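You operate a simulated robot arm through the tools that you are given. There is no shell and no other tool. Be economical: measure what you need, move in short steps, check, and stop when the job is done.

Carry out the task below with a simulated robot arm. There is one attempt and no reset: what you move stays moved.

JOB
Pack the missing soup, press DONE and send the small tote off.
Fine: scan it; the screen's second line names it; down the rollers: hold the blue button till the small tote has passed the yellow plate. Set down upright: what you pick out.

It is judged by the outcome, as a careful person would: the job done as asked, and still so three seconds after it is handed in. It fails if anything else is knocked over, pushed out of place, dropped, spilled or broken.

ROBOT AND FRAMES
A 7-joint arm with a two-finger parallel gripper, fixed in place. Base frame: the origin is at the foot of the arm, x ahead of it, y to its left, z up; the work surface is at about z = 860. Units: mm, degrees, N and s.
With the tool pointing down near the work surface it reaches from about 300 to 700 mm from the base axis. Its first joint turns from -66.0 to 66.0 degrees. Payload 1.57 kg.
The tool frame sits at the grasp point between the pads (the TCP): z along the fingers, y along the line on which they close. The tips reach 30 mm beyond it. Largest opening 110 mm; finger width 24, thickness 12; the body of the gripper, 48 by 112 mm, starts 78 mm behind the TCP.
Orientation is that of the tool frame in the base frame, as a unit quaternion [x, y, z, w]. With the fingers straight down and closing along the base's y, the tool's x points along the base's -x, its y along +y and its z along -z.

CONTROLS
- The arm moves only by the tool nudge_tool. Its argument "motion" is a list of rows, each a list of 7 numbers: the shift along the tool's x, y, z in mm, then the turn, a rotation vector about the tool's x, y, z in degrees, then the opening, from 0 (shut) to 1 (fully open). In form: [[tx, ty, tz, wx, wy, wz, fingers], ...]. A call has 1 to 20 rows; each row shifts and turns the commanded pose from where the row before left it, along the tool's axes as they then stand. Rows are played at 5 a second. More than 50 mm and 8.6 degrees between two rows, or a gripper value outside its range, and nothing of the call is played. A pose out of reach is approached as far as the arm can. The call stops where the force on the tool passes 90 N (or 10 N more than at its start, if that is more) or the arm is blocked; 0.2 s more then pass. The fingers move at their own pace (about 108 mm/s each) and stop on an object; they squeeze with about 38 N. The grip force told is the motor's: it shows also when the fingers shut on nothing. Time passes only in rows, and 0.2 s behind the last, so rows that do not move let the fingers close. It gives the time, the measured TCP pose, the force on the tool (base axes), the opening and the grip force at its end, in the units of the frame above (readings bear some noise), with the torque about the TCP (base axes, N m) and any sound that the robot's microphone picked up, and new pictures: "show" is both (left out), scene, wrist or none.
- Cameras (640 x 400 px; columns grow to the right, rows downward): "scene" is fixed at [168.2, -400.1, 1397.8]; the picture's right is [0.71, -0.70, 0.00], its down [-0.45, -0.45, -0.77] and it looks along [0.54, 0.55, -0.64] (base axes); focal length 214 px, centre (320, 200). "wrist" rides on the gripper at [70, 16, -141] in the tool frame; the picture's right is [-0.23, 0.97, 0.00], its down [-0.86, -0.20, -0.48] and it looks along [-0.47, -0.11, 0.88] (tool axes); focal length 222 px, centre (320, 200). There is no depth. A picture from a camera that has moved, and an enlarged one, comes with that camera's place and axes in the base frame and with its lens.
- close_up(camera, box): a new picture of the part [left, top, right, bottom] of that camera's present view, enlarged. The clock stands still meanwhile.
- close_job(): hands the job in; it is judged then, once.

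Go step by step. Nothing tells you positions but the pictures and the camera data: compare them with the known pose of the tool, close in by small moves and look again before you grip or let go. The budget is 120 turns and 200 pictures, counting those below and the enlarged ones. Unless the task says otherwise, let go and move clear before handing in, and close with one line.

The tools are called after "Emit:" as name(argument=value, ...) on one line, values as JSON. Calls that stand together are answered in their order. nudge_tool: Moves the arm, as the interface text tells. Its arguments: {"type":"object","properties":{"motion":{"type":"array","items":{"type":"array","items":{"type":"number"}}},"show":{"type":"string","enum":["both","scene","wrist","none"]}},"required":["motion"]} The other tools are called the same way: close_up (camera, box) takes an enlarged picture of a part of a camera's view; close_job () hands the job in.

At the start:

```text
t: 0.0
eef_pos: [343.4, 192.2, 1273.5]
orientation: [0.0, 1.0, 0.0, -0.001]
ft_force: [-0.3, 0.1, -0.1]
torque: [0.02, 0.02, 0.03]
opening: 110.2
grasp_force: 0.1
```

scene: 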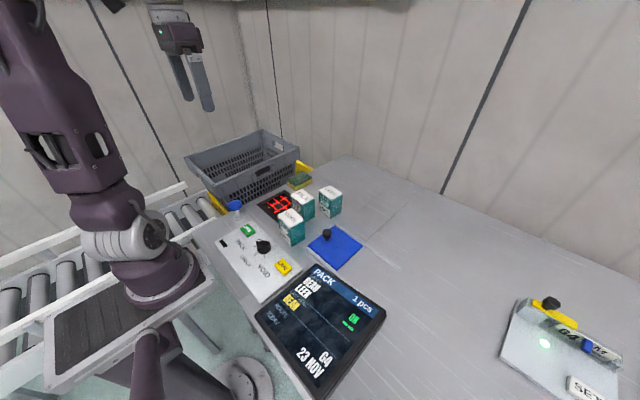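
wrist: 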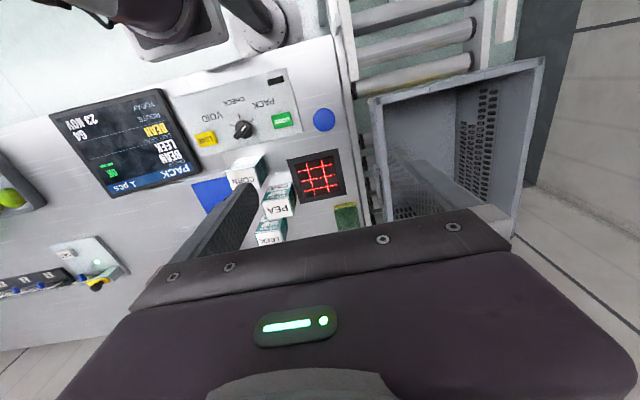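

I see a screen, three soup cartons (CORN, PEA, LEEK), a scanner window, a control panel and a grey tote on the rollers. I enlarge the key regions first.

Emit:
close_up(camera="scene", box=[250, 255, 390, 395])

Emit:
close_up(camera="scene", box=[180, 120, 360, 290])

Emit:
close_up(camera="wrist", box=[180, 70, 400, 250])

Emit:
close_up(camera="scene", box=[490, 280, 640, 400])

Emit:
close_up(camera="wrist", box=[40, 70, 220, 210])

```text
2.86 times, centred on (320, 325) of scene
camera zoom: at [168.2, -400.1, 1397.8], right [0.71, -0.7, 0.0], down [-0.45, -0.45, -0.77], along [0.54, 0.55, -0.64], focal length 613 px, centre (320, -157)
```

zoom: 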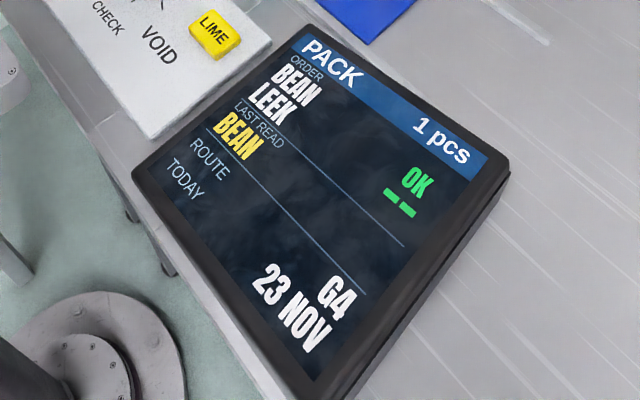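

```text
2.35 times, centred on (270, 205) of scene
camera zoom: at [168.2, -400.1, 1397.8], right [0.71, -0.7, 0.0], down [-0.45, -0.45, -0.77], along [0.54, 0.55, -0.64], focal length 505 px, centre (438, 188)
```

zoom: 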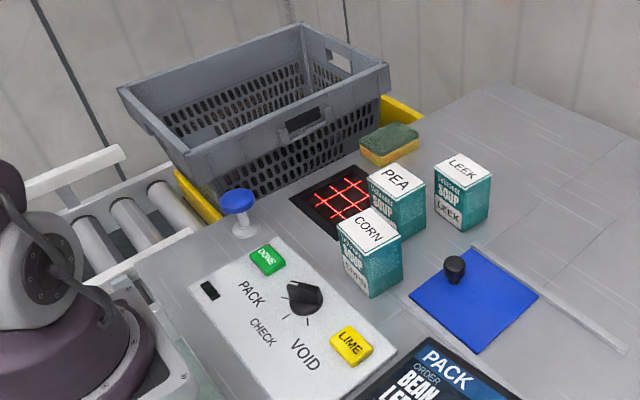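

```text
2.22 times, centred on (290, 160) of wrist
camera zoom: at [272.0, 208.2, 1414.4], right [0.23, 0.97, 0.0], down [0.86, -0.2, 0.48], along [0.47, -0.11, -0.88], focal length 494 px, centre (387, 289)
```

zoom: 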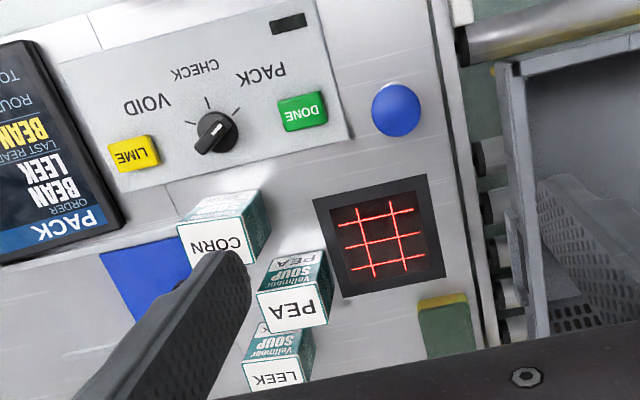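

```text
3.33 times, centred on (565, 340) of scene
camera zoom: at [168.2, -400.1, 1397.8], right [0.71, -0.7, 0.0], down [-0.45, -0.45, -0.77], along [0.54, 0.55, -0.64], focal length 715 px, centre (-497, -267)
```

zoom: 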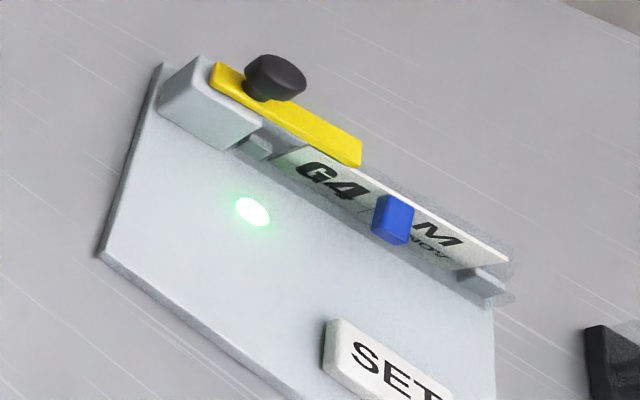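

```text
2.86 times, centred on (130, 140) of wrist
camera zoom: at [272.0, 208.2, 1414.4], right [0.23, 0.97, 0.0], down [0.86, -0.2, 0.48], along [0.47, -0.11, -0.88], focal length 635 px, centre (863, 371)
```

zoom: 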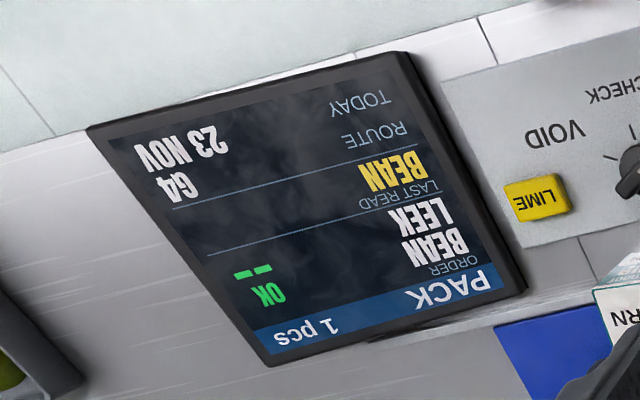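

LEEK is the missing one: the order lists BEAN (OK) and LEEK (--). I estimate the LEEK carton at about (608,-2) with its top near z 944, and the tote at x 330–735, y 295–615 with its rim near z 949. Next I move over to look at the cartons.

Emit:
nudge_tool(motion=[[-26, -32, 20, 0, 0, 0, 1], [-26, -32, 20, 0, 0, 0, 1], [-26, -32, 20, 0, 0, 0, 1], [-26, -32, 20, 0, 0, 0, 1], [-26, -32, 20, 0, 0, 0, 1], [-27, -32, 20, 0, 0, 0, 1], [0, 0, 0, 0, 0, 0, 1]])

```text
t: 1.6
eef_pos: [501.9, 1.0, 1153.3]
orientation: [0.0, 1.0, 0.0, 0.0]
ft_force: [-0.8, -0.3, 0.1]
torque: [0.01, -0.03, -0.03]
opening: 110.1
grasp_force: 0.1
camera wrist: at [431.1, 16.9, 1294.5], right [0.23, 0.97, 0.0], down [0.85, -0.2, 0.48], along [0.47, -0.11, -0.88], focal length 222 px, centre (320, 200)
```

scene: 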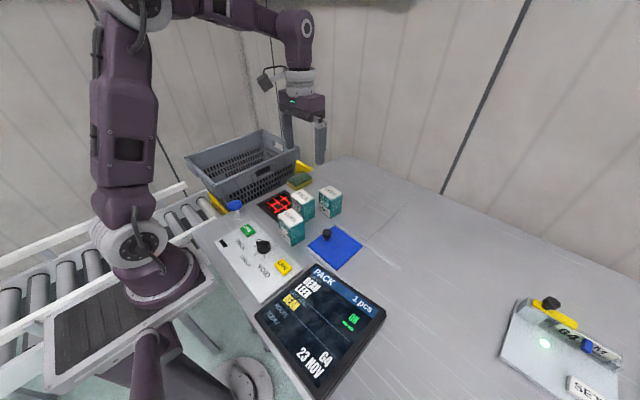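
wrist: 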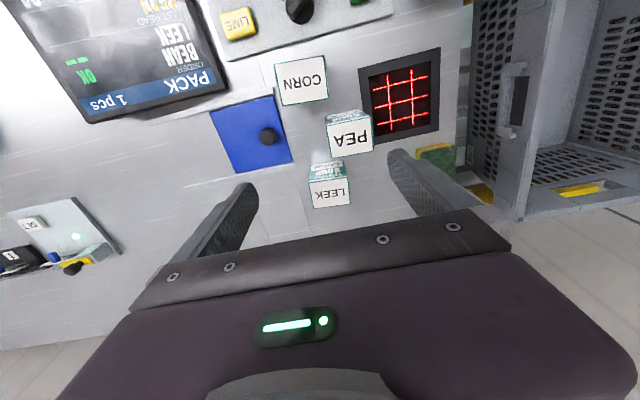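

Emit:
close_up(camera="wrist", box=[260, 40, 400, 220])

Emit:
close_up(camera="wrist", box=[440, 0, 640, 220])

```text
2.22 times, centred on (330, 130) of wrist
camera zoom: at [431.1, 16.9, 1294.5], right [0.23, 0.97, 0.0], down [0.85, -0.2, 0.48], along [0.47, -0.11, -0.88], focal length 494 px, centre (298, 356)
```

zoom: 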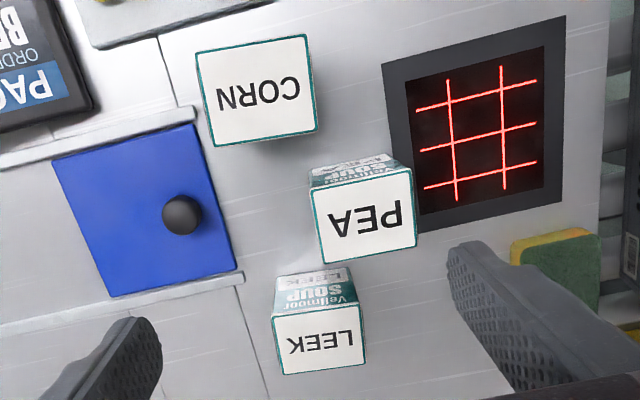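

```text
1.82 times, centred on (540, 110) of wrist
camera zoom: at [431.1, 16.9, 1294.5], right [0.23, 0.97, 0.0], down [0.85, -0.2, 0.48], along [0.47, -0.11, -0.88], focal length 404 px, centre (-80, 364)
```

zoom: 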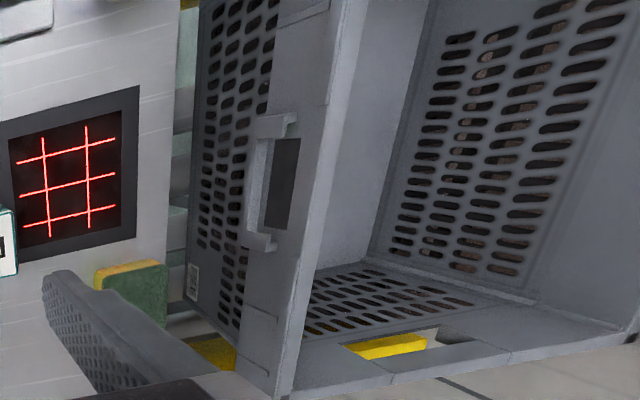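

Emit:
close_up(camera="scene", box=[270, 178, 350, 248])

Emit:
close_up(camera="scene", box=[210, 195, 300, 280])

```text
5.71 times, centred on (310, 213) of scene
camera zoom: at [168.2, -400.2, 1397.8], right [0.71, -0.7, 0.0], down [-0.45, -0.45, -0.77], along [0.54, 0.55, -0.64], focal length 1226 px, centre (377, 126)
```

zoom: 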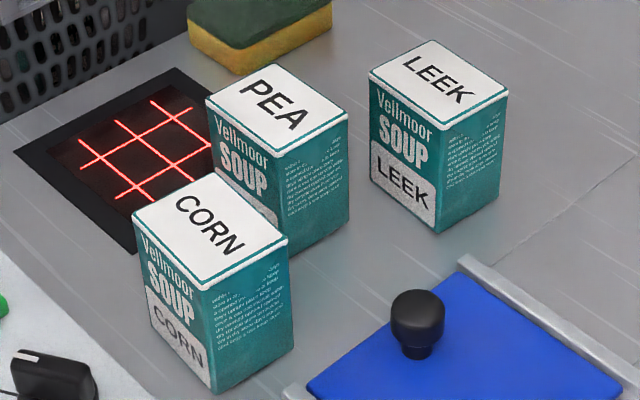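

```text
4.71 times, centred on (255, 238) of scene
camera zoom: at [168.2, -400.2, 1397.8], right [0.71, -0.7, 0.0], down [-0.45, -0.45, -0.77], along [0.54, 0.55, -0.64], focal length 1009 px, centre (626, 24)
```

zoom: 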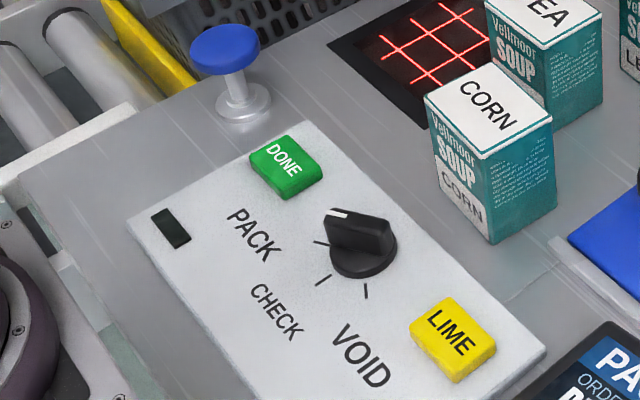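

The knob points at PACK. No code is visible on the faces I can see, so it is probably underneath or on the far side. I move above LEEK with a slight yaw and check the alignment.

Emit:
nudge_tool(motion=[[-36, -2, 38, 0, 0, 0, 1], [-36, -3, 38, 0, 0, 0, 1], [-37, -2, 38, 0, 0, 0, 1], [0, 0, 38, 0, 0, 6.5, 1], [0, 0, 0, 0, 0, 0, 1]])

```text
refused: row 1 steps farther than a row can; nothing moved
```

Emit:
nudge_tool(motion=[[-27, -2, 30, 0, 0, 0, 1], [-27, -2, 30, 0, 0, 0, 1], [-27, -2, 30, 0, 0, 0, 1], [-28, -1, 30, 0, 0, 0, 1], [0, 0, 33, 0, 0, 6.5, 1], [0, 0, 0, 0, 0, 0, 1]])

```text
t: 3.0
eef_pos: [608.6, -7.1, 998.5]
orientation: [0.057, 0.998, 0.0, 0.0]
ft_force: [0.7, -0.3, -0.7]
torque: [0.01, 0.02, 0.02]
opening: 110.1
grasp_force: 0.1
camera wrist: at [540.5, 17.2, 1139.8], right [0.34, 0.94, 0.0], down [0.83, -0.3, 0.48], along [0.45, -0.16, -0.88], focal length 222 px, centre (320, 200)
```

scene: 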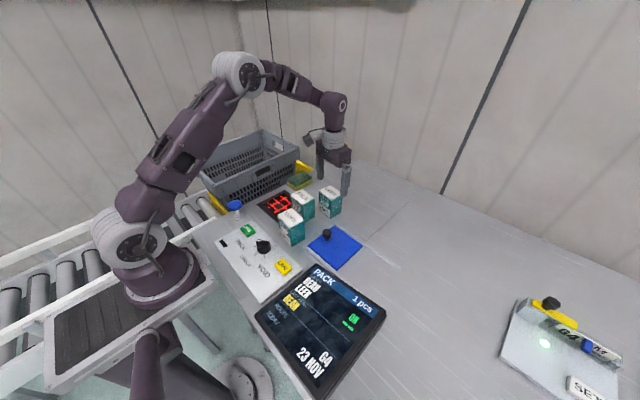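
wrist: 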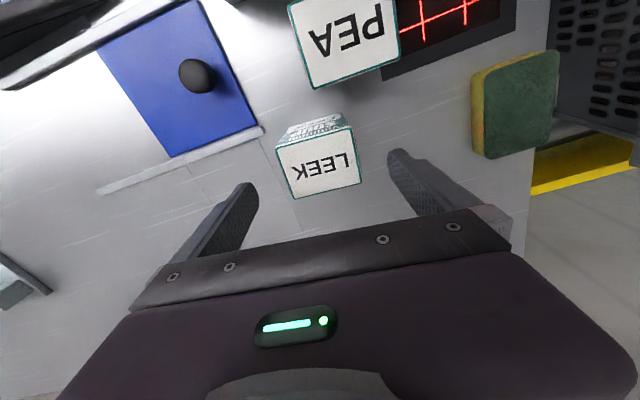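

Alignment is good: the carton's centre is about (606,-6) and the yaw matches. Next I descend and grip.

Emit:
nudge_tool(motion=[[1, 0, 27, 0, 0, 0, 1], [1, 0, 27, 0, 0, 0, 1], [0, 0, 27, 0, 0, 0, 1], [0, 0, 0, 0, 0, 0, 0.5], [0, 0, 0, 0, 0, 0, 0.4], [0, 0, 0, 0, 0, 0, 0.4]])

```text
t: 4.4
eef_pos: [608.4, -5.9, 917.1]
orientation: [0.056, 0.998, 0.0, 0.0]
ft_force: [-0.4, 0.2, 0.8]
torque: [-0.02, -0.04, 0.01]
opening: 70.4
grasp_force: 38.2
camera wrist: at [540.4, 18.1, 1058.1], right [0.34, 0.94, 0.0], down [0.83, -0.3, 0.48], along [0.45, -0.16, -0.88], focal length 222 px, centre (320, 200)
```

scene: 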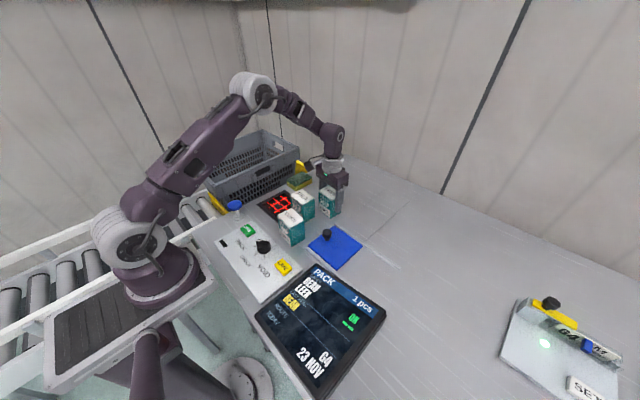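
wrist: 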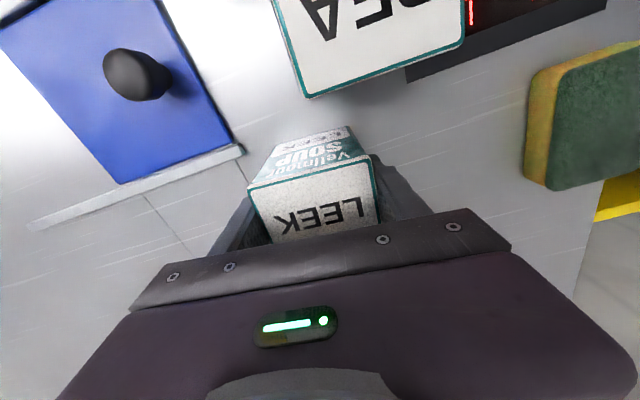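

Gripped at 70 mm. I lift it and carry it over the scanner at height.

Emit:
nudge_tool(motion=[[0, 0, -15, 0, 0, 0, 0.4], [0, 0, -40, 0, 0, 0, 0.4], [0, 0, -40, 0, 0, 0, 0.4], [0, 0, -15, 0, 0, -6.5, 0.4], [20, 27, 0, 0, 0, 0, 0.4], [20, 27, 0, 0, 0, 0, 0.4], [20, 27, 0, 0, 0, 0, 0.4], [20, 27, 0, 0, 0, 0, 0.4], [20, 27, 0, 0, 0, 0, 0.4], [19, 27, 0, 0, 0, 0, 0.4], [0, 0, 0, 0, 0, 0, 0.4]])

```text
t: 6.8
eef_pos: [490.8, 157.5, 1028.7]
orientation: [0.0, 1.0, 0.0, 0.0]
ft_force: [-0.9, 0.1, -3.1]
torque: [0.01, 0.01, 0.01]
opening: 70.1
grasp_force: 38.2
camera wrist: at [419.6, 172.8, 1170.4], right [0.23, 0.97, 0.0], down [0.85, -0.2, 0.48], along [0.47, -0.11, -0.88], focal length 222 px, centre (320, 200)
```

scene: 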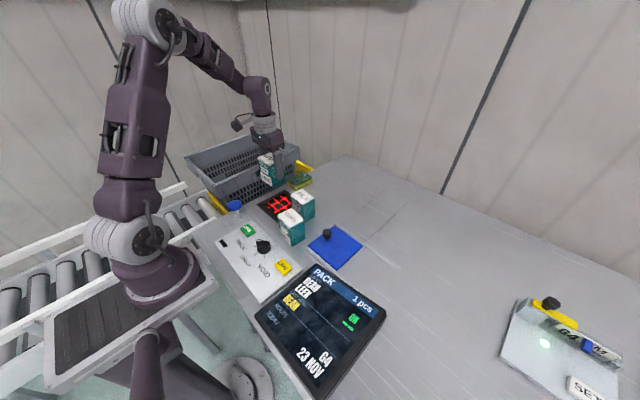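
wrist: 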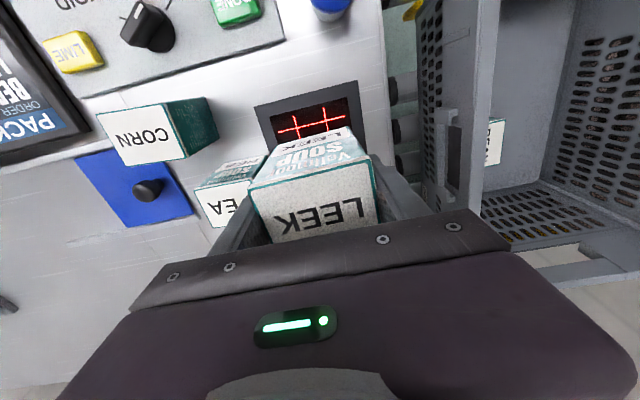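

The carton sits over the scanner with no beep yet, so I lower it towards the scanner window.

Emit:
nudge_tool(motion=[[0, 0, 25, 0, 0, 0, 0.4], [0, -3, 25, 0, 0, 0, 0.4], [0, -3, 20, 0, 0, 0, 0.4], [0, 0, 15, 0, 0, 0, 0.4], [0, 0, 0, 0, 0, 0, 0.4], [0, 0, 0, 0, 0, 0, 0.4]])

```text
t: 8.2
eef_pos: [489.3, 150.3, 944.3]
orientation: [-0.001, 1.0, 0.0, 0.0]
ft_force: [-0.2, 0.2, -2.3]
torque: [-0.02, -0.04, 0.02]
opening: 70.4
grasp_force: 37.9
camera wrist: at [417.6, 165.7, 1085.4], right [0.23, 0.97, 0.0], down [0.86, -0.2, 0.48], along [0.47, -0.11, -0.88], focal length 222 px, centre (320, 200)
```

scene: 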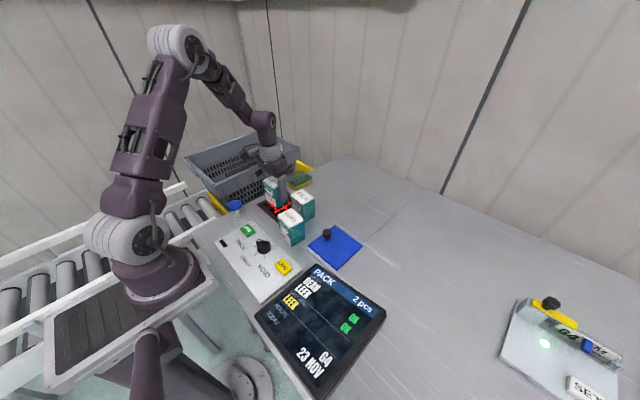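
wrist: 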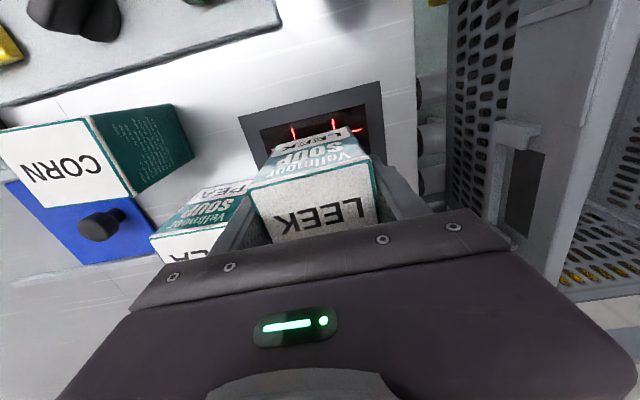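

The scan registered: the screen shows LEEK, OK and OK, 2 pcs. I raise the carton and look into the tote.

Emit:
nudge_tool(motion=[[0, 0, -40, 0, 0, 0, 0.4], [0, 0, -40, 0, 0, 0, 0.4], [0, 0, -40, 0, 0, 0, 0.4], [10, 20, -30, 0, 0, 0, 0.4], [20, 30, 0, 0, 0, 0, 0.4], [20, 30, 0, 0, 0, 0, 0.4], [20, 30, 0, 0, 0, 0, 0.4], [10, 40, 0, 0, 0, 0, 0.4], [0, 0, 0, 0, 0, 0, 0.4]])

Emit:
close_up(camera="scene", box=[250, 255, 390, 395])

```text
t: 10.2
eef_pos: [404.6, 299.3, 1095.1]
orientation: [0.0, 1.0, 0.0, 0.0]
ft_force: [-0.7, 0.3, -3.8]
torque: [-0.01, -0.02, 0.01]
opening: 70.3
grasp_force: 37.9
camera wrist: at [334.2, 315.7, 1236.8], right [0.23, 0.97, 0.0], down [0.85, -0.2, 0.48], along [0.47, -0.11, -0.88], focal length 222 px, centre (320, 200)
```

scene: 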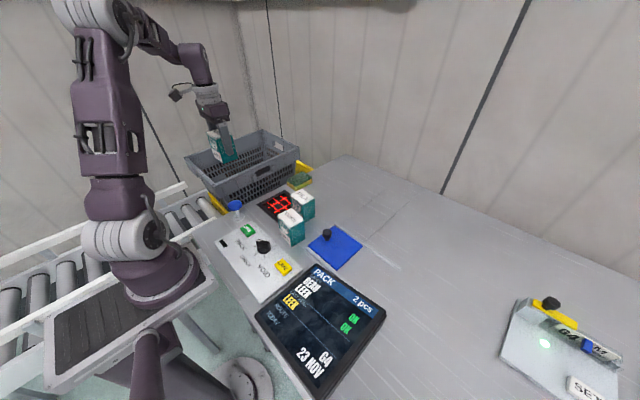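
wrist: 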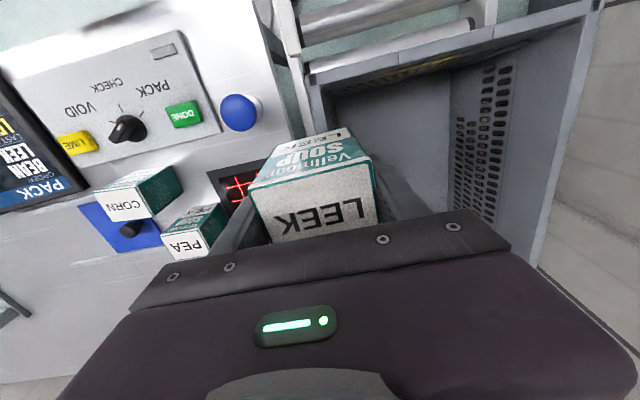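

```text
2.86 times, centred on (320, 325) of scene
camera zoom: at [168.2, -400.1, 1397.8], right [0.71, -0.7, 0.0], down [-0.45, -0.45, -0.77], along [0.54, 0.55, -0.64], focal length 613 px, centre (320, -157)
```

zoom: 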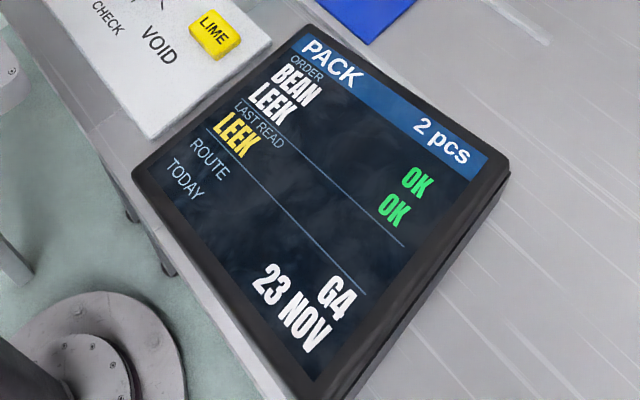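

The order is complete on the screen. Before placing, I move forward to see where BEAN stands in the tote and how deep the floor is.

Emit:
nudge_tool(motion=[[-35, 5, -10, 0, 0, 0, 0.4], [-35, 5, -10, 0, 0, 0, 0.4], [-35, 5, 0, 0, 0, 0, 0.4], [-35, 5, 0, 0, 0, 0, 0.4], [-30, 5, 0, 0, 0, 0, 0.4], [0, 0, 0, 0, 0, 0, 0.4]], show="wrist")

```text
t: 11.6
eef_pos: [546.2, 319.4, 1114.2]
orientation: [-0.001, 1.0, 0.0, 0.001]
ft_force: [-0.4, 0.1, -2.1]
torque: [0.02, -0.02, -0.01]
opening: 70.2
grasp_force: 37.7
out of reach, approached as far as the arm can: row 5
camera wrist: at [474.8, 334.4, 1255.1], right [0.23, 0.97, 0.0], down [0.85, -0.2, 0.48], along [0.47, -0.11, -0.88], focal length 222 px, centre (320, 200)
```

wrist: 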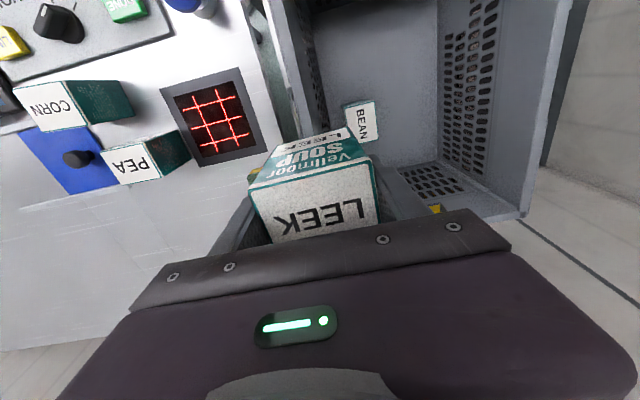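

BEAN stands in the tote at about (553,386) with its top near z 857, so the tote floor is near z 773. I'll put LEEK down at about (440,395), moving there and descending part of the way first.

Emit:
nudge_tool(motion=[[35, 25, 0, 0, 0, 0, 0.4], [35, 25, 0, 0, 0, 0, 0.4], [36, 26, 0, 0, 0, 0, 0.4], [0, 0, 40, 0, 0, 0, 0.4], [0, 0, 40, 0, 0, 0, 0.4], [0, 0, 40, 0, 0, 0, 0.4], [0, 0, 0, 0, 0, 0, 0.4]])

```text
t: 13.2
eef_pos: [441.1, 395.3, 992.9]
orientation: [0.0, 1.0, -0.001, 0.0]
ft_force: [-0.1, -0.4, -2.3]
torque: [0.0, 0.01, -0.02]
opening: 70.2
grasp_force: 38.0
camera wrist: at [370.1, 410.6, 1135.1], right [0.23, 0.97, 0.0], down [0.85, -0.2, 0.48], along [0.47, -0.11, -0.88], focal length 222 px, centre (320, 200)
```

scene: 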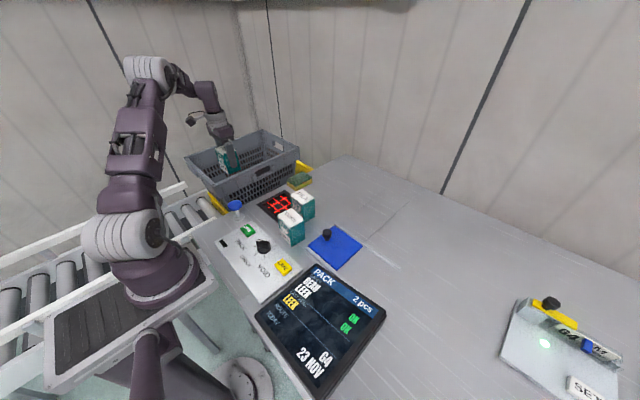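
wrist: 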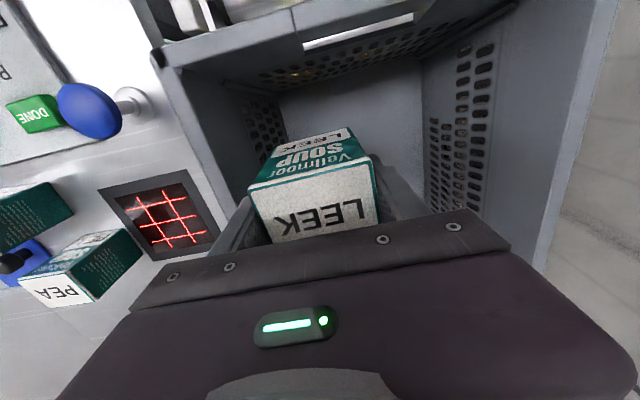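

Clear of the walls. I descend further, slowing towards the expected floor.

Emit:
nudge_tool(motion=[[0, 0, 40, 0, 0, 0, 0.4], [0, 0, 40, 0, 0, 0, 0.4], [0, 0, 30, 0, 0, 0, 0.4], [0, 0, 20, 0, 0, 0, 0.4], [0, 0, 8, 0, 0, 0, 0.4], [0, 0, 0, 0, 0, 0, 0.4]], show="wrist")

```text
t: 14.6
eef_pos: [442.0, 395.5, 852.9]
orientation: [0.0, 1.0, 0.001, 0.0]
ft_force: [1.0, 2.3, -2.1]
torque: [0.03, 0.01, -0.04]
opening: 70.1
grasp_force: 38.5
camera wrist: at [370.5, 411.3, 993.7], right [0.23, 0.97, 0.0], down [0.86, -0.2, 0.48], along [0.47, -0.11, -0.88], focal length 222 px, centre (320, 200)
```

wrist: 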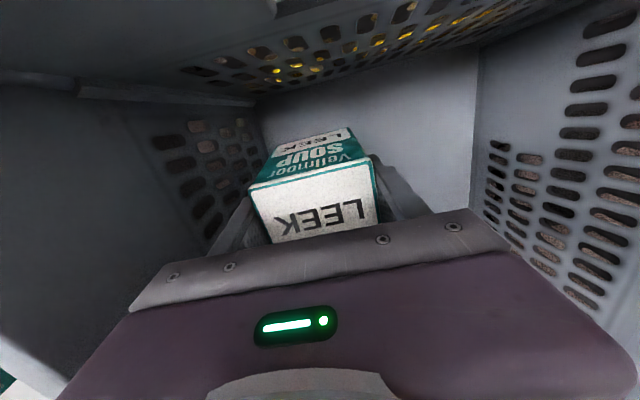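

Emit:
nudge_tool(motion=[[0, 0, 4, 0, 0, 0, 0.4], [0, 0, 4, 0, 0, 0, 0.4], [0, 0, 4, 0, 0, 0, 0.4], [0, 0, 0, 0, 0, 0, 0.4]], show="none")

```text
t: 15.6
eef_pos: [440.7, 394.7, 841.5]
orientation: [0.0, 1.0, 0.0, 0.001]
ft_force: [-0.3, 0.0, -2.8]
torque: [-0.01, -0.02, 0.01]
opening: 70.0
grasp_force: 37.7
```

Emit:
nudge_tool(motion=[[0, 0, 2, 0, 0, 0, 0.4], [0, 0, 2, 0, 0, 0, 0.4], [0, 0, 2, 0, 0, 0, 0.4], [0, 0, 0, 0, 0, 0, 0.4]], show="wrist")

```text
t: 16.6
eef_pos: [441.0, 395.2, 835.5]
orientation: [0.0, 1.0, 0.001, 0.0]
ft_force: [-0.6, 0.5, -3.3]
torque: [0.06, 0.03, -0.03]
opening: 70.2
grasp_force: 38.1
camera wrist: at [370.7, 411.0, 977.1], right [0.23, 0.97, 0.0], down [0.86, -0.2, 0.48], along [0.47, -0.11, -0.88], focal length 222 px, centre (320, 200)
```

wrist: 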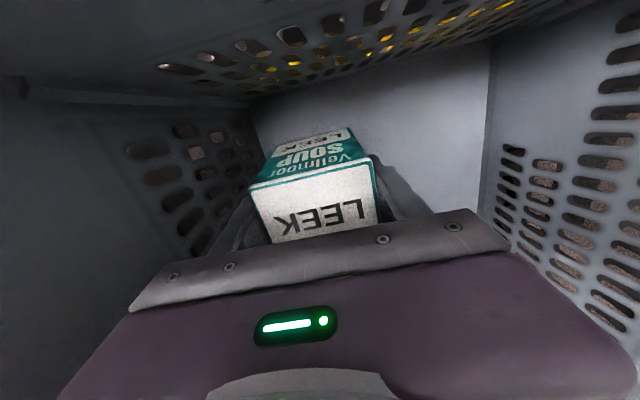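

Emit:
nudge_tool(motion=[[0, 0, 2, 0, 0, 0, 0.4], [0, 0, 2, 0, 0, 0, 0.4], [0, 0, 2, 0, 0, 0, 0.4], [0, 0, 0, 0, 0, 0, 0.4]], show="none")

```text
t: 17.6
eef_pos: [440.3, 395.5, 829.4]
orientation: [0.0, 1.0, 0.0, 0.0]
ft_force: [-0.9, 0.4, -3.1]
torque: [0.03, -0.02, -0.03]
opening: 70.0
grasp_force: 38.6
```

Emit:
nudge_tool(motion=[[0, 0, 2, 0, 0, 0, 0.4], [0, 0, 2, 0, 0, 0, 0.4], [0, 0, 0, 0, 0, 0, 0.4]], show="none")

```text
t: 18.4
eef_pos: [441.1, 396.1, 826.3]
orientation: [0.0, 1.0, 0.0, -0.001]
ft_force: [0.1, 0.7, -3.0]
torque: [0.03, 0.02, 0.02]
opening: 70.0
grasp_force: 37.5
```

Emit:
nudge_tool(motion=[[0, 0, 2, 0, 0, 0, 0.4], [0, 0, 2, 0, 0, 0, 0.4], [0, 0, 0, 0, 0, 0, 0.4]], show="none")

```text
t: 19.2
eef_pos: [441.3, 393.8, 823.1]
orientation: [0.0, 1.0, 0.0, 0.0]
ft_force: [-0.4, -0.5, -2.3]
torque: [0.01, -0.02, -0.02]
opening: 69.9
grasp_force: 38.1
```

Emit:
nudge_tool(motion=[[0, 0, 2, 0, 0, 0, 0.4], [0, 0, 2, 0, 0, 0, 0.4], [0, 0, 2, 0, 0, 0, 0.4], [0, 0, 0, 0, 0, 0, 0.4]], show="wrist")

```text
t: 20.2
eef_pos: [440.4, 395.5, 816.7]
orientation: [0.0, 1.0, 0.0, -0.001]
ft_force: [0.4, 0.8, -2.4]
torque: [0.0, 0.0, 0.0]
opening: 69.8
grasp_force: 38.1
camera wrist: at [369.9, 410.6, 957.5], right [0.23, 0.97, 0.0], down [0.86, -0.2, 0.48], along [0.47, -0.11, -0.88], focal length 222 px, centre (320, 200)
```

wrist: 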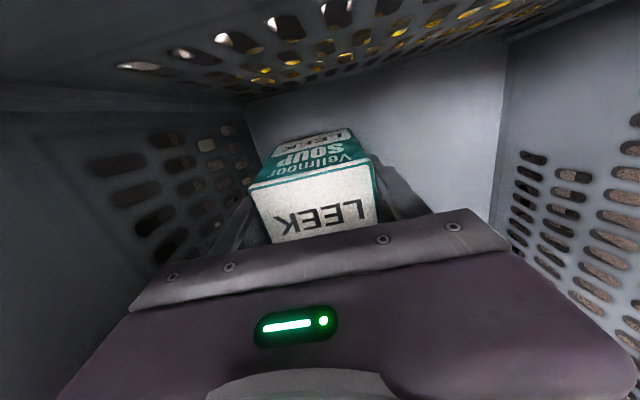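

The floor is deeper than I estimated. I shift slightly inward (+x 22, +y 8) so the wrist keeps clear of the wall, then keep lowering in small steps.

Emit:
nudge_tool(motion=[[-11, 4, 0, 0, 0, 0, 0.4], [-11, 4, 0, 0, 0, 0, 0.4], [0, 0, 3, 0, 0, 0, 0.4], [0, 0, 3, 0, 0, 0, 0.4], [0, 0, 0, 0, 0, 0, 0.4]])

Emit:
close_up(camera="scene", box=[170, 80, 330, 220])

```text
t: 21.4
eef_pos: [464.4, 402.1, 809.8]
orientation: [0.0, 1.0, 0.0, 0.0]
ft_force: [0.0, 1.0, -2.7]
torque: [-0.01, 0.01, -0.01]
opening: 69.7
grasp_force: 38.0
camera wrist: at [393.1, 418.8, 951.1], right [0.23, 0.97, 0.0], down [0.86, -0.2, 0.48], along [0.47, -0.11, -0.88], focal length 222 px, centre (320, 200)
```

scene: 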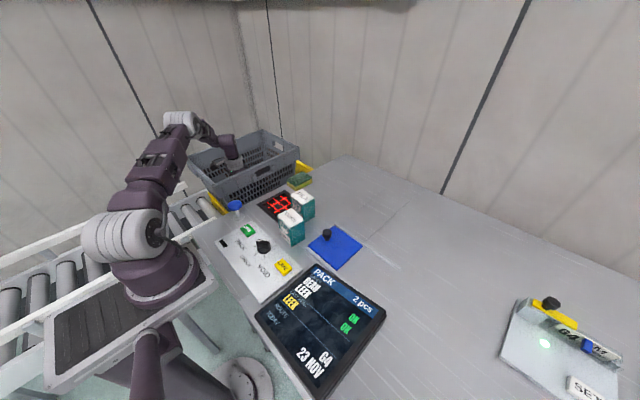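
wrist: 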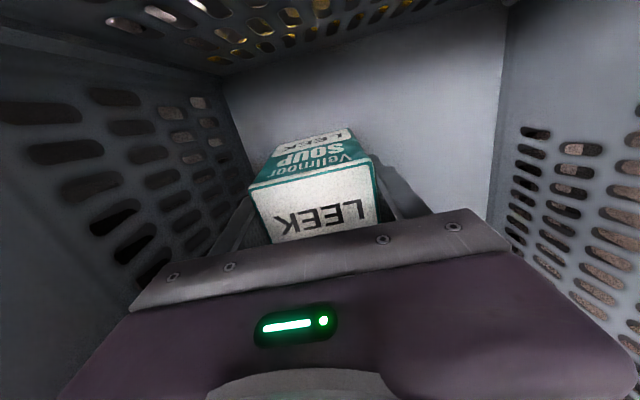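

```text
2.86 times, centred on (250, 150) of scene
camera zoom: at [168.2, -400.1, 1397.8], right [0.71, -0.7, 0.0], down [-0.45, -0.45, -0.77], along [0.54, 0.55, -0.64], focal length 613 px, centre (520, 343)
```

zoom: 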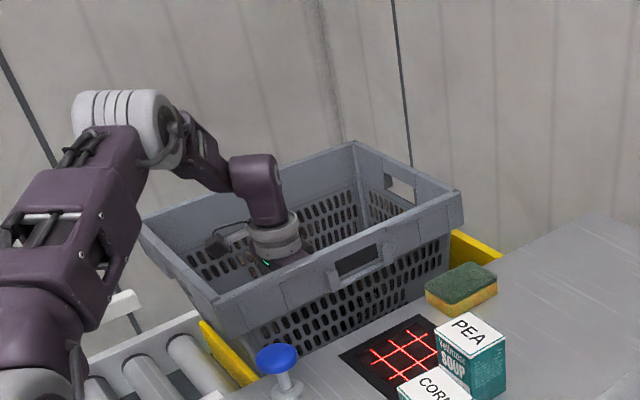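

Emit:
nudge_tool(motion=[[0, 0, 4, 0, 0, 0, 0.4], [0, 0, 4, 0, 0, 0, 0.4], [0, 0, 3, 0, 0, 0, 0.4], [0, 0, 3, 0, 0, 0, 0.4], [0, 0, 0, 0, 0, 0, 0.4]], show="none")

```text
t: 22.6
eef_pos: [463.0, 402.7, 798.4]
orientation: [0.0, 1.0, 0.0, 0.002]
ft_force: [-1.1, 1.0, 39.8]
torque: [-0.74, -0.48, -0.03]
opening: 70.0
grasp_force: 37.6
```

Contact with the floor at about z 798. I ease up until the force is light, then check.

Emit:
nudge_tool(motion=[[0, 0, -1.5, 0, 0, 0, 0.4], [0, 0, 0, 0, 0, 0, 0.4]], show="wrist")

```text
t: 23.2
eef_pos: [463.4, 401.2, 797.2]
orientation: [0.0, 1.0, 0.0, 0.0]
ft_force: [-1.8, 1.5, 23.5]
torque: [0.28, -0.63, 0.04]
opening: 69.7
grasp_force: 37.9
camera wrist: at [392.3, 417.4, 939.0], right [0.23, 0.97, 0.0], down [0.86, -0.2, 0.48], along [0.47, -0.11, -0.88], focal length 222 px, centre (320, 200)
```

wrist: 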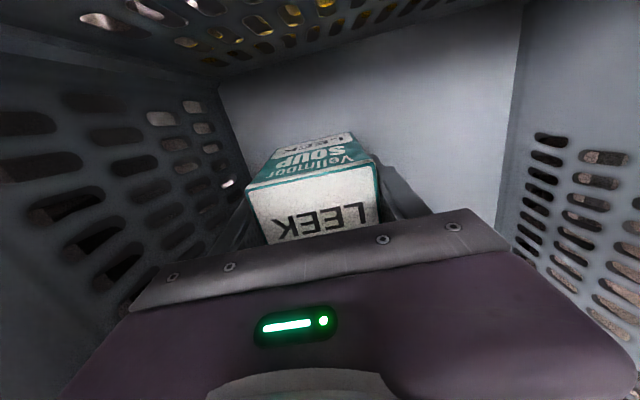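

Emit:
nudge_tool(motion=[[0, 0, -1.2, 0, 0, 0, 0.4], [0, 0, 0, 0, 0, 0, 0.4], [0, 0, 0, 0, 0, 0, 0.68], [0, 0, 0, 0, 0, 0, 0.85], [0, 0, 0, 0, 0, 0, 0.95], [0, 0, 0, 0, 0, 0, 0.95]], show="wrist")

```text
t: 24.6
eef_pos: [464.0, 402.2, 798.3]
orientation: [0.0, 1.0, 0.0, 0.0]
ft_force: [0.5, 0.4, -0.7]
torque: [-0.01, 0.01, 0.01]
opening: 104.4
grasp_force: 0.0
camera wrist: at [392.5, 418.1, 940.2], right [0.23, 0.97, 0.0], down [0.86, -0.2, 0.48], along [0.47, -0.11, -0.88], focal length 222 px, centre (320, 200)
```

wrist: 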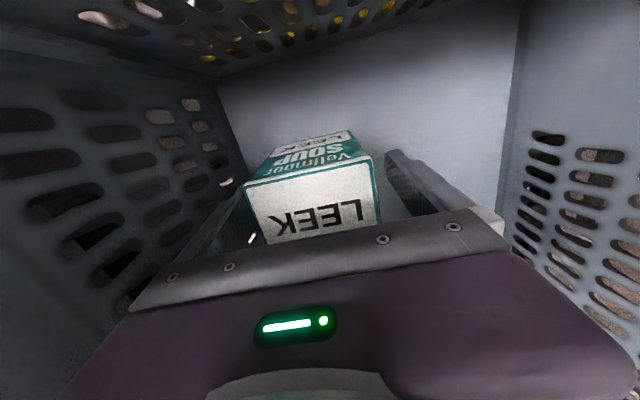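

Released, and the carton stands. I lift straight up slowly, then look.

Emit:
nudge_tool(motion=[[0, 0, -20, 0, 0, 0, 0.95], [0, 0, -30, 0, 0, 0, 0.95], [0, 0, -45, 0, 0, 0, 0.95], [0, 0, -48, 0, 0, 0, 0.95], [0, 0, -48, 0, 0, 0, 0.95], [0, 0, -48, 0, 0, 0, 0.95], [0, 0, -40, 0, 0, 0, 0.95], [0, 0, -30, 0, 0, 0, 0.95], [0, 0, 0, 0, 0, 0, 0.95]])

```text
t: 26.6
eef_pos: [463.6, 402.7, 1106.3]
orientation: [0.0, 1.0, 0.0, 0.0]
ft_force: [0.3, -0.5, 0.1]
torque: [-0.04, 0.02, 0.02]
opening: 104.7
grasp_force: 0.0
camera wrist: at [393.1, 417.8, 1248.1], right [0.23, 0.97, 0.0], down [0.86, -0.2, 0.48], along [0.47, -0.11, -0.88], focal length 222 px, centre (320, 200)
```

scene: 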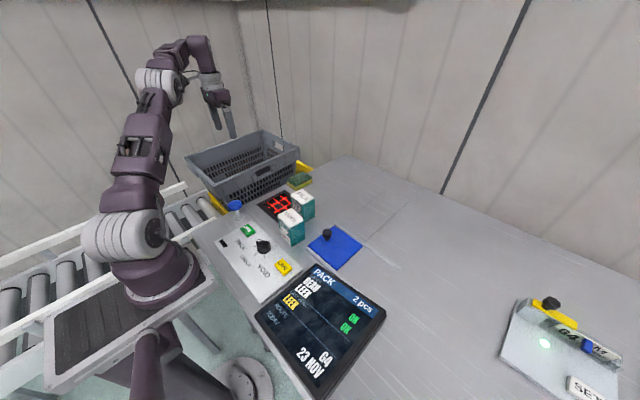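
wrist: 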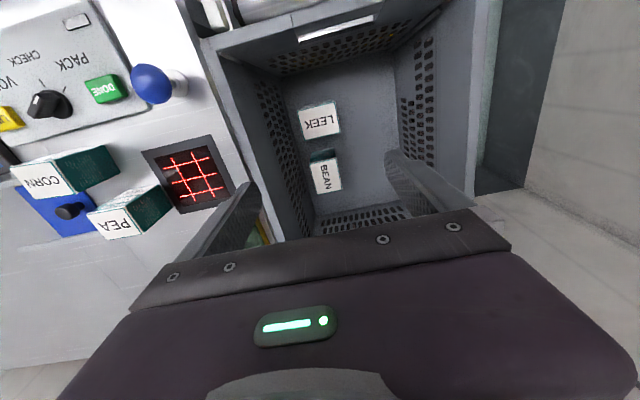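

Both LEEK and BEAN stand upright in the tote. Next is DONE, at about (334,105): I shut the fingers and hover above it.

Emit:
nudge_tool(motion=[[18, -43, 0, 0, 0, 0, 0], [18, -43, 0, 0, 0, 0, 0], [18, -43, 0, 0, 0, 0, 0], [18, -43, 0, 0, 0, 0, 0], [19, -42, 15, 0, 0, 0, 0], [19, -42, 15, 0, 0, 0, 0], [20, -42, 15, 0, 0, 0, 0], [0, 0, 45, 0, 0, 0, 0], [0, 0, 46, 0, 0, 0, 0], [0, 0, 0, 0, 0, 0, 0]])

```text
t: 28.8
eef_pos: [331.2, 105.9, 971.9]
orientation: [0.0, 1.0, 0.0, 0.0]
ft_force: [-0.7, -0.7, 0.6]
torque: [-0.02, 0.0, 0.0]
opening: 0.0
grasp_force: 21.2
camera wrist: at [260.3, 121.9, 1113.1], right [0.23, 0.97, 0.0], down [0.86, -0.2, 0.48], along [0.47, -0.11, -0.88], focal length 222 px, centre (320, 200)
```

scene: 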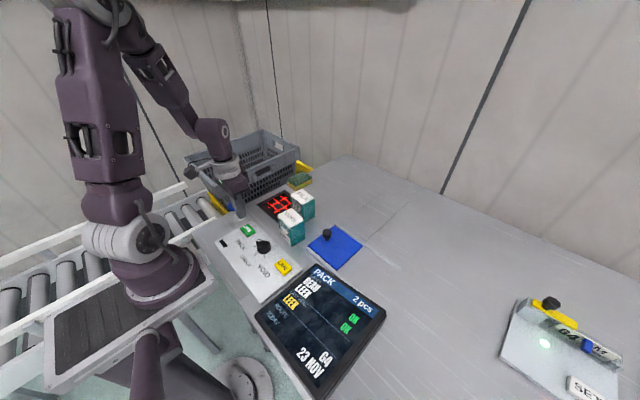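
wrist: 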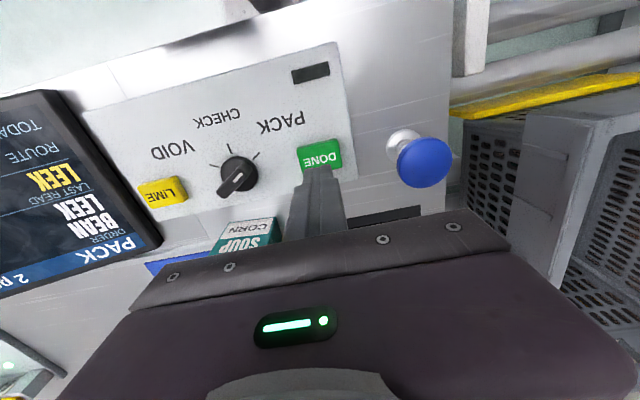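

Fingertips are above DONE. I press down gently.

Emit:
nudge_tool(motion=[[0, 0, 25, 0, 0, 0, 0], [0, 0, 20, 0, 0, 0, 0], [0, 0, 10, 0, 0, 0, 0], [0, 0, 5, 0, 0, 0, 0], [0, 0, 3, 0, 0, 0, 0], [0, 0, 0, 0, 0, 0, 0]])

```text
t: 30.2
eef_pos: [333.2, 107.7, 908.7]
orientation: [0.0, 1.0, 0.0, -0.001]
ft_force: [0.3, 0.9, 2.4]
torque: [0.02, 0.0, 0.01]
opening: 0.1
grasp_force: 21.5
heard: click
camera wrist: at [261.8, 122.7, 1050.8], right [0.23, 0.97, 0.0], down [0.85, -0.2, 0.48], along [0.47, -0.11, -0.88], focal length 222 px, centre (320, 200)
```

scene: 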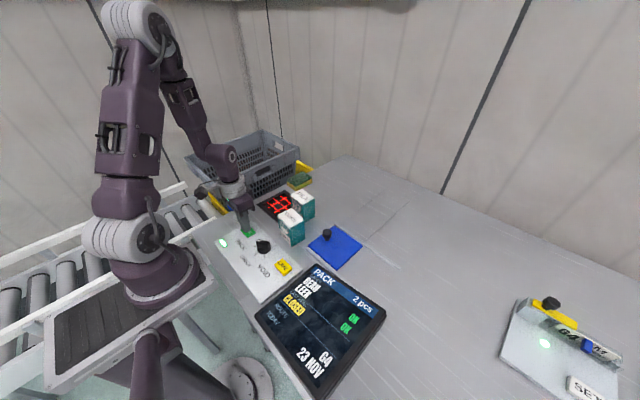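
wrist: 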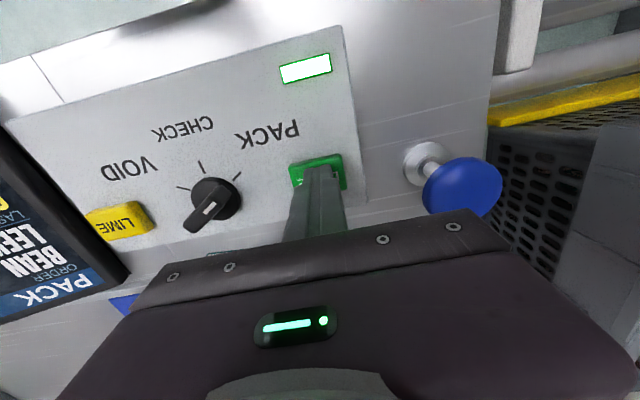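

DONE clicked; the screen shows CLOSED and the lamp is lit. I now go above the blue button at about (349,202).

Emit:
nudge_tool(motion=[[0, 0, -30, 0, 0, 0, 0], [0, 0, -40, 0, 0, 0, 0], [-8, 47, 0, 0, 0, 0, 0], [-8, 47, 0, 0, 0, 0, 0], [0, 0, 0, 0, 0, 0, 0]])

Emit:
close_up(camera="scene", box=[0, 120, 340, 400])

```text
t: 31.4
eef_pos: [350.7, 198.9, 978.6]
orientation: [0.0, 1.0, -0.001, 0.001]
ft_force: [0.3, 0.3, 0.2]
torque: [0.02, 0.0, 0.02]
opening: 0.0
grasp_force: 21.5
camera wrist: at [279.8, 214.4, 1120.2], right [0.23, 0.97, 0.0], down [0.86, -0.2, 0.48], along [0.47, -0.11, -0.88], focal length 222 px, centre (320, 200)
```

scene: 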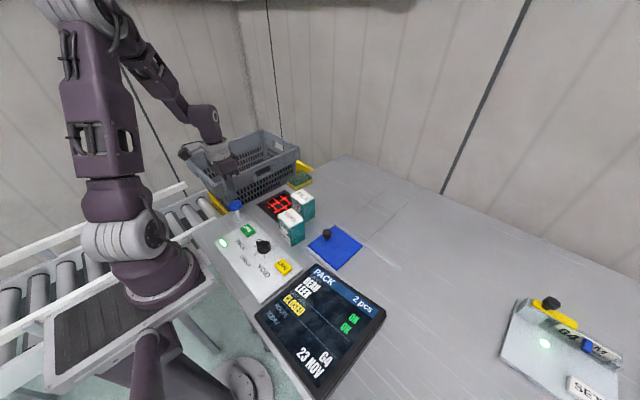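
wrist: 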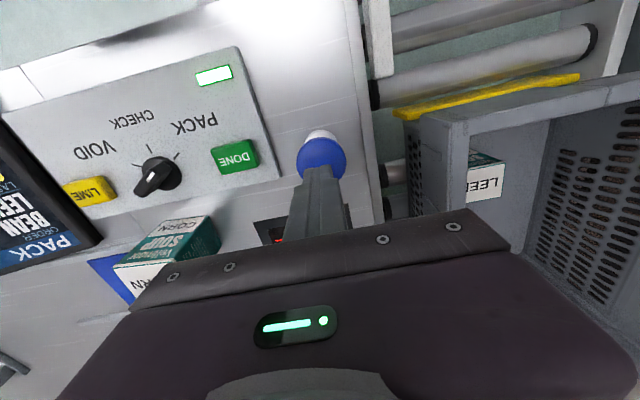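

```text
1.43 times, centred on (170, 260) of scene
camera zoom: at [168.2, -400.1, 1397.8], right [0.71, -0.7, 0.0], down [-0.45, -0.45, -0.77], along [0.54, 0.55, -0.64], focal length 306 px, centre (534, 114)
```

zoom: 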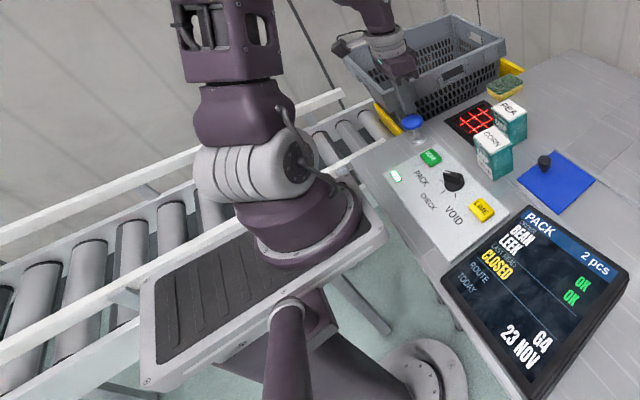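

The tips are centred over the blue button. I descend to it gently.

Emit:
nudge_tool(motion=[[1, 1, 20, 0, 0, 0, 0], [1, 0, 10, 0, 0, 0, 0], [0, 0, 4, 0, 0, 0, 0], [0, 0, 3, 0, 0, 0, 0], [0, 0, 0, 0, 0, 0, 0]])

```text
t: 32.6
eef_pos: [346.6, 199.2, 940.6]
orientation: [-0.001, 1.0, 0.0, 0.0]
ft_force: [0.9, -3.3, 5.4]
torque: [-0.1, -0.03, -0.02]
opening: 0.0
grasp_force: 20.8
camera wrist: at [276.3, 215.6, 1082.1], right [0.23, 0.97, 0.0], down [0.86, -0.2, 0.48], along [0.47, -0.11, -0.88], focal length 222 px, centre (320, 200)
```

scene: 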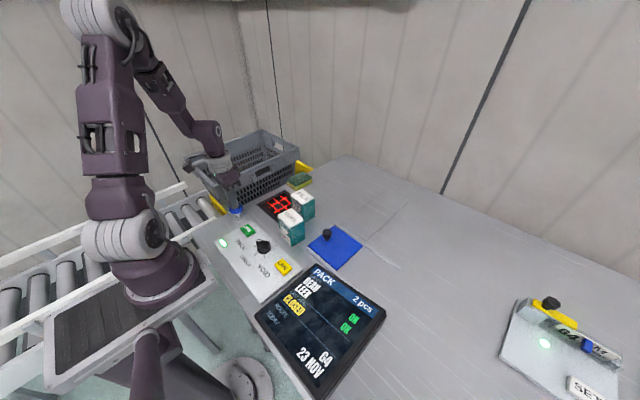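
wrist: 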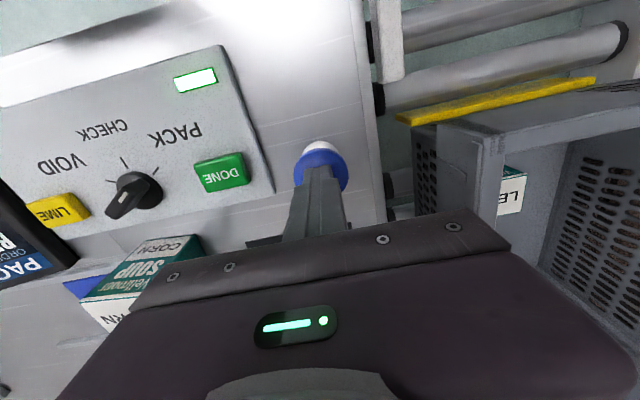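

Contact. I press a few millimetres further and watch for motion.

Emit:
nudge_tool(motion=[[0, 0, -3, 0, 0, 0, 0], [-1, 3, 0, 0, 0, 0, 0], [0, 0, 4, 0, 0, 0, 0], [0, 0, 3, 0, 0, 0, 0], [0, 0, 0, 0, 0, 0, 0]])

```text
t: 33.8
eef_pos: [349.3, 202.2, 938.5]
orientation: [0.001, 1.0, 0.001, 0.0]
ft_force: [-2.4, 2.4, 5.5]
torque: [0.1, 0.12, -0.04]
opening: 0.0
grasp_force: 21.4
camera wrist: at [278.0, 217.9, 1079.3], right [0.23, 0.97, 0.0], down [0.85, -0.2, 0.48], along [0.47, -0.11, -0.88], focal length 222 px, centre (320, 200)
```

scene: 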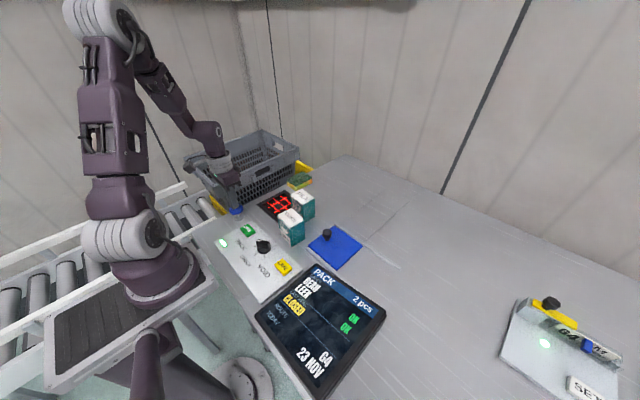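
wrist: 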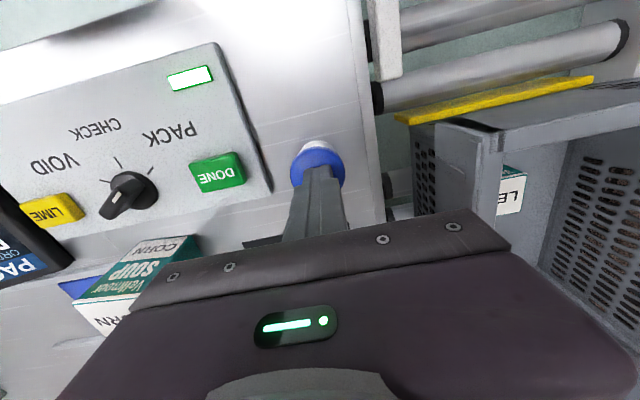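

Emit:
nudge_tool(motion=[[0, 0, 3, 0, 0, 0, 0], [0, 0, 2, 0, 0, 0, 0], [0, 0, 0, 0, 0, 0, 0], [0, 0, 0, 0, 0, 0, 0]])

```text
t: 34.8
eef_pos: [348.7, 202.9, 932.4]
orientation: [0.0, 1.0, 0.0, 0.0]
ft_force: [4.3, 0.8, 8.2]
torque: [0.0, -0.11, 0.02]
opening: 0.1
grasp_force: 21.4
camera wrist: at [277.7, 217.8, 1074.3], right [0.23, 0.97, 0.0], down [0.85, -0.2, 0.48], along [0.47, -0.11, -0.88], focal length 222 px, centre (320, 200)
```

scene: 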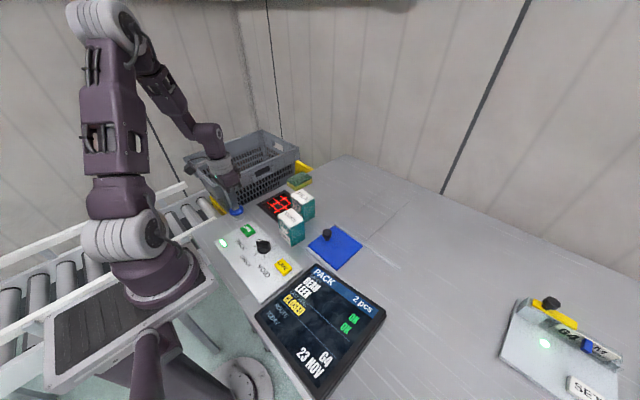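
wrist: 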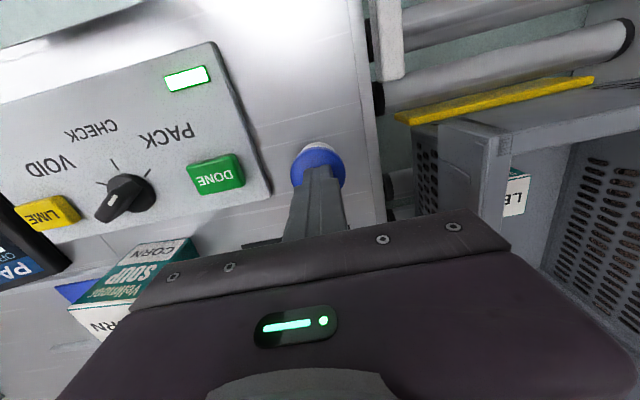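

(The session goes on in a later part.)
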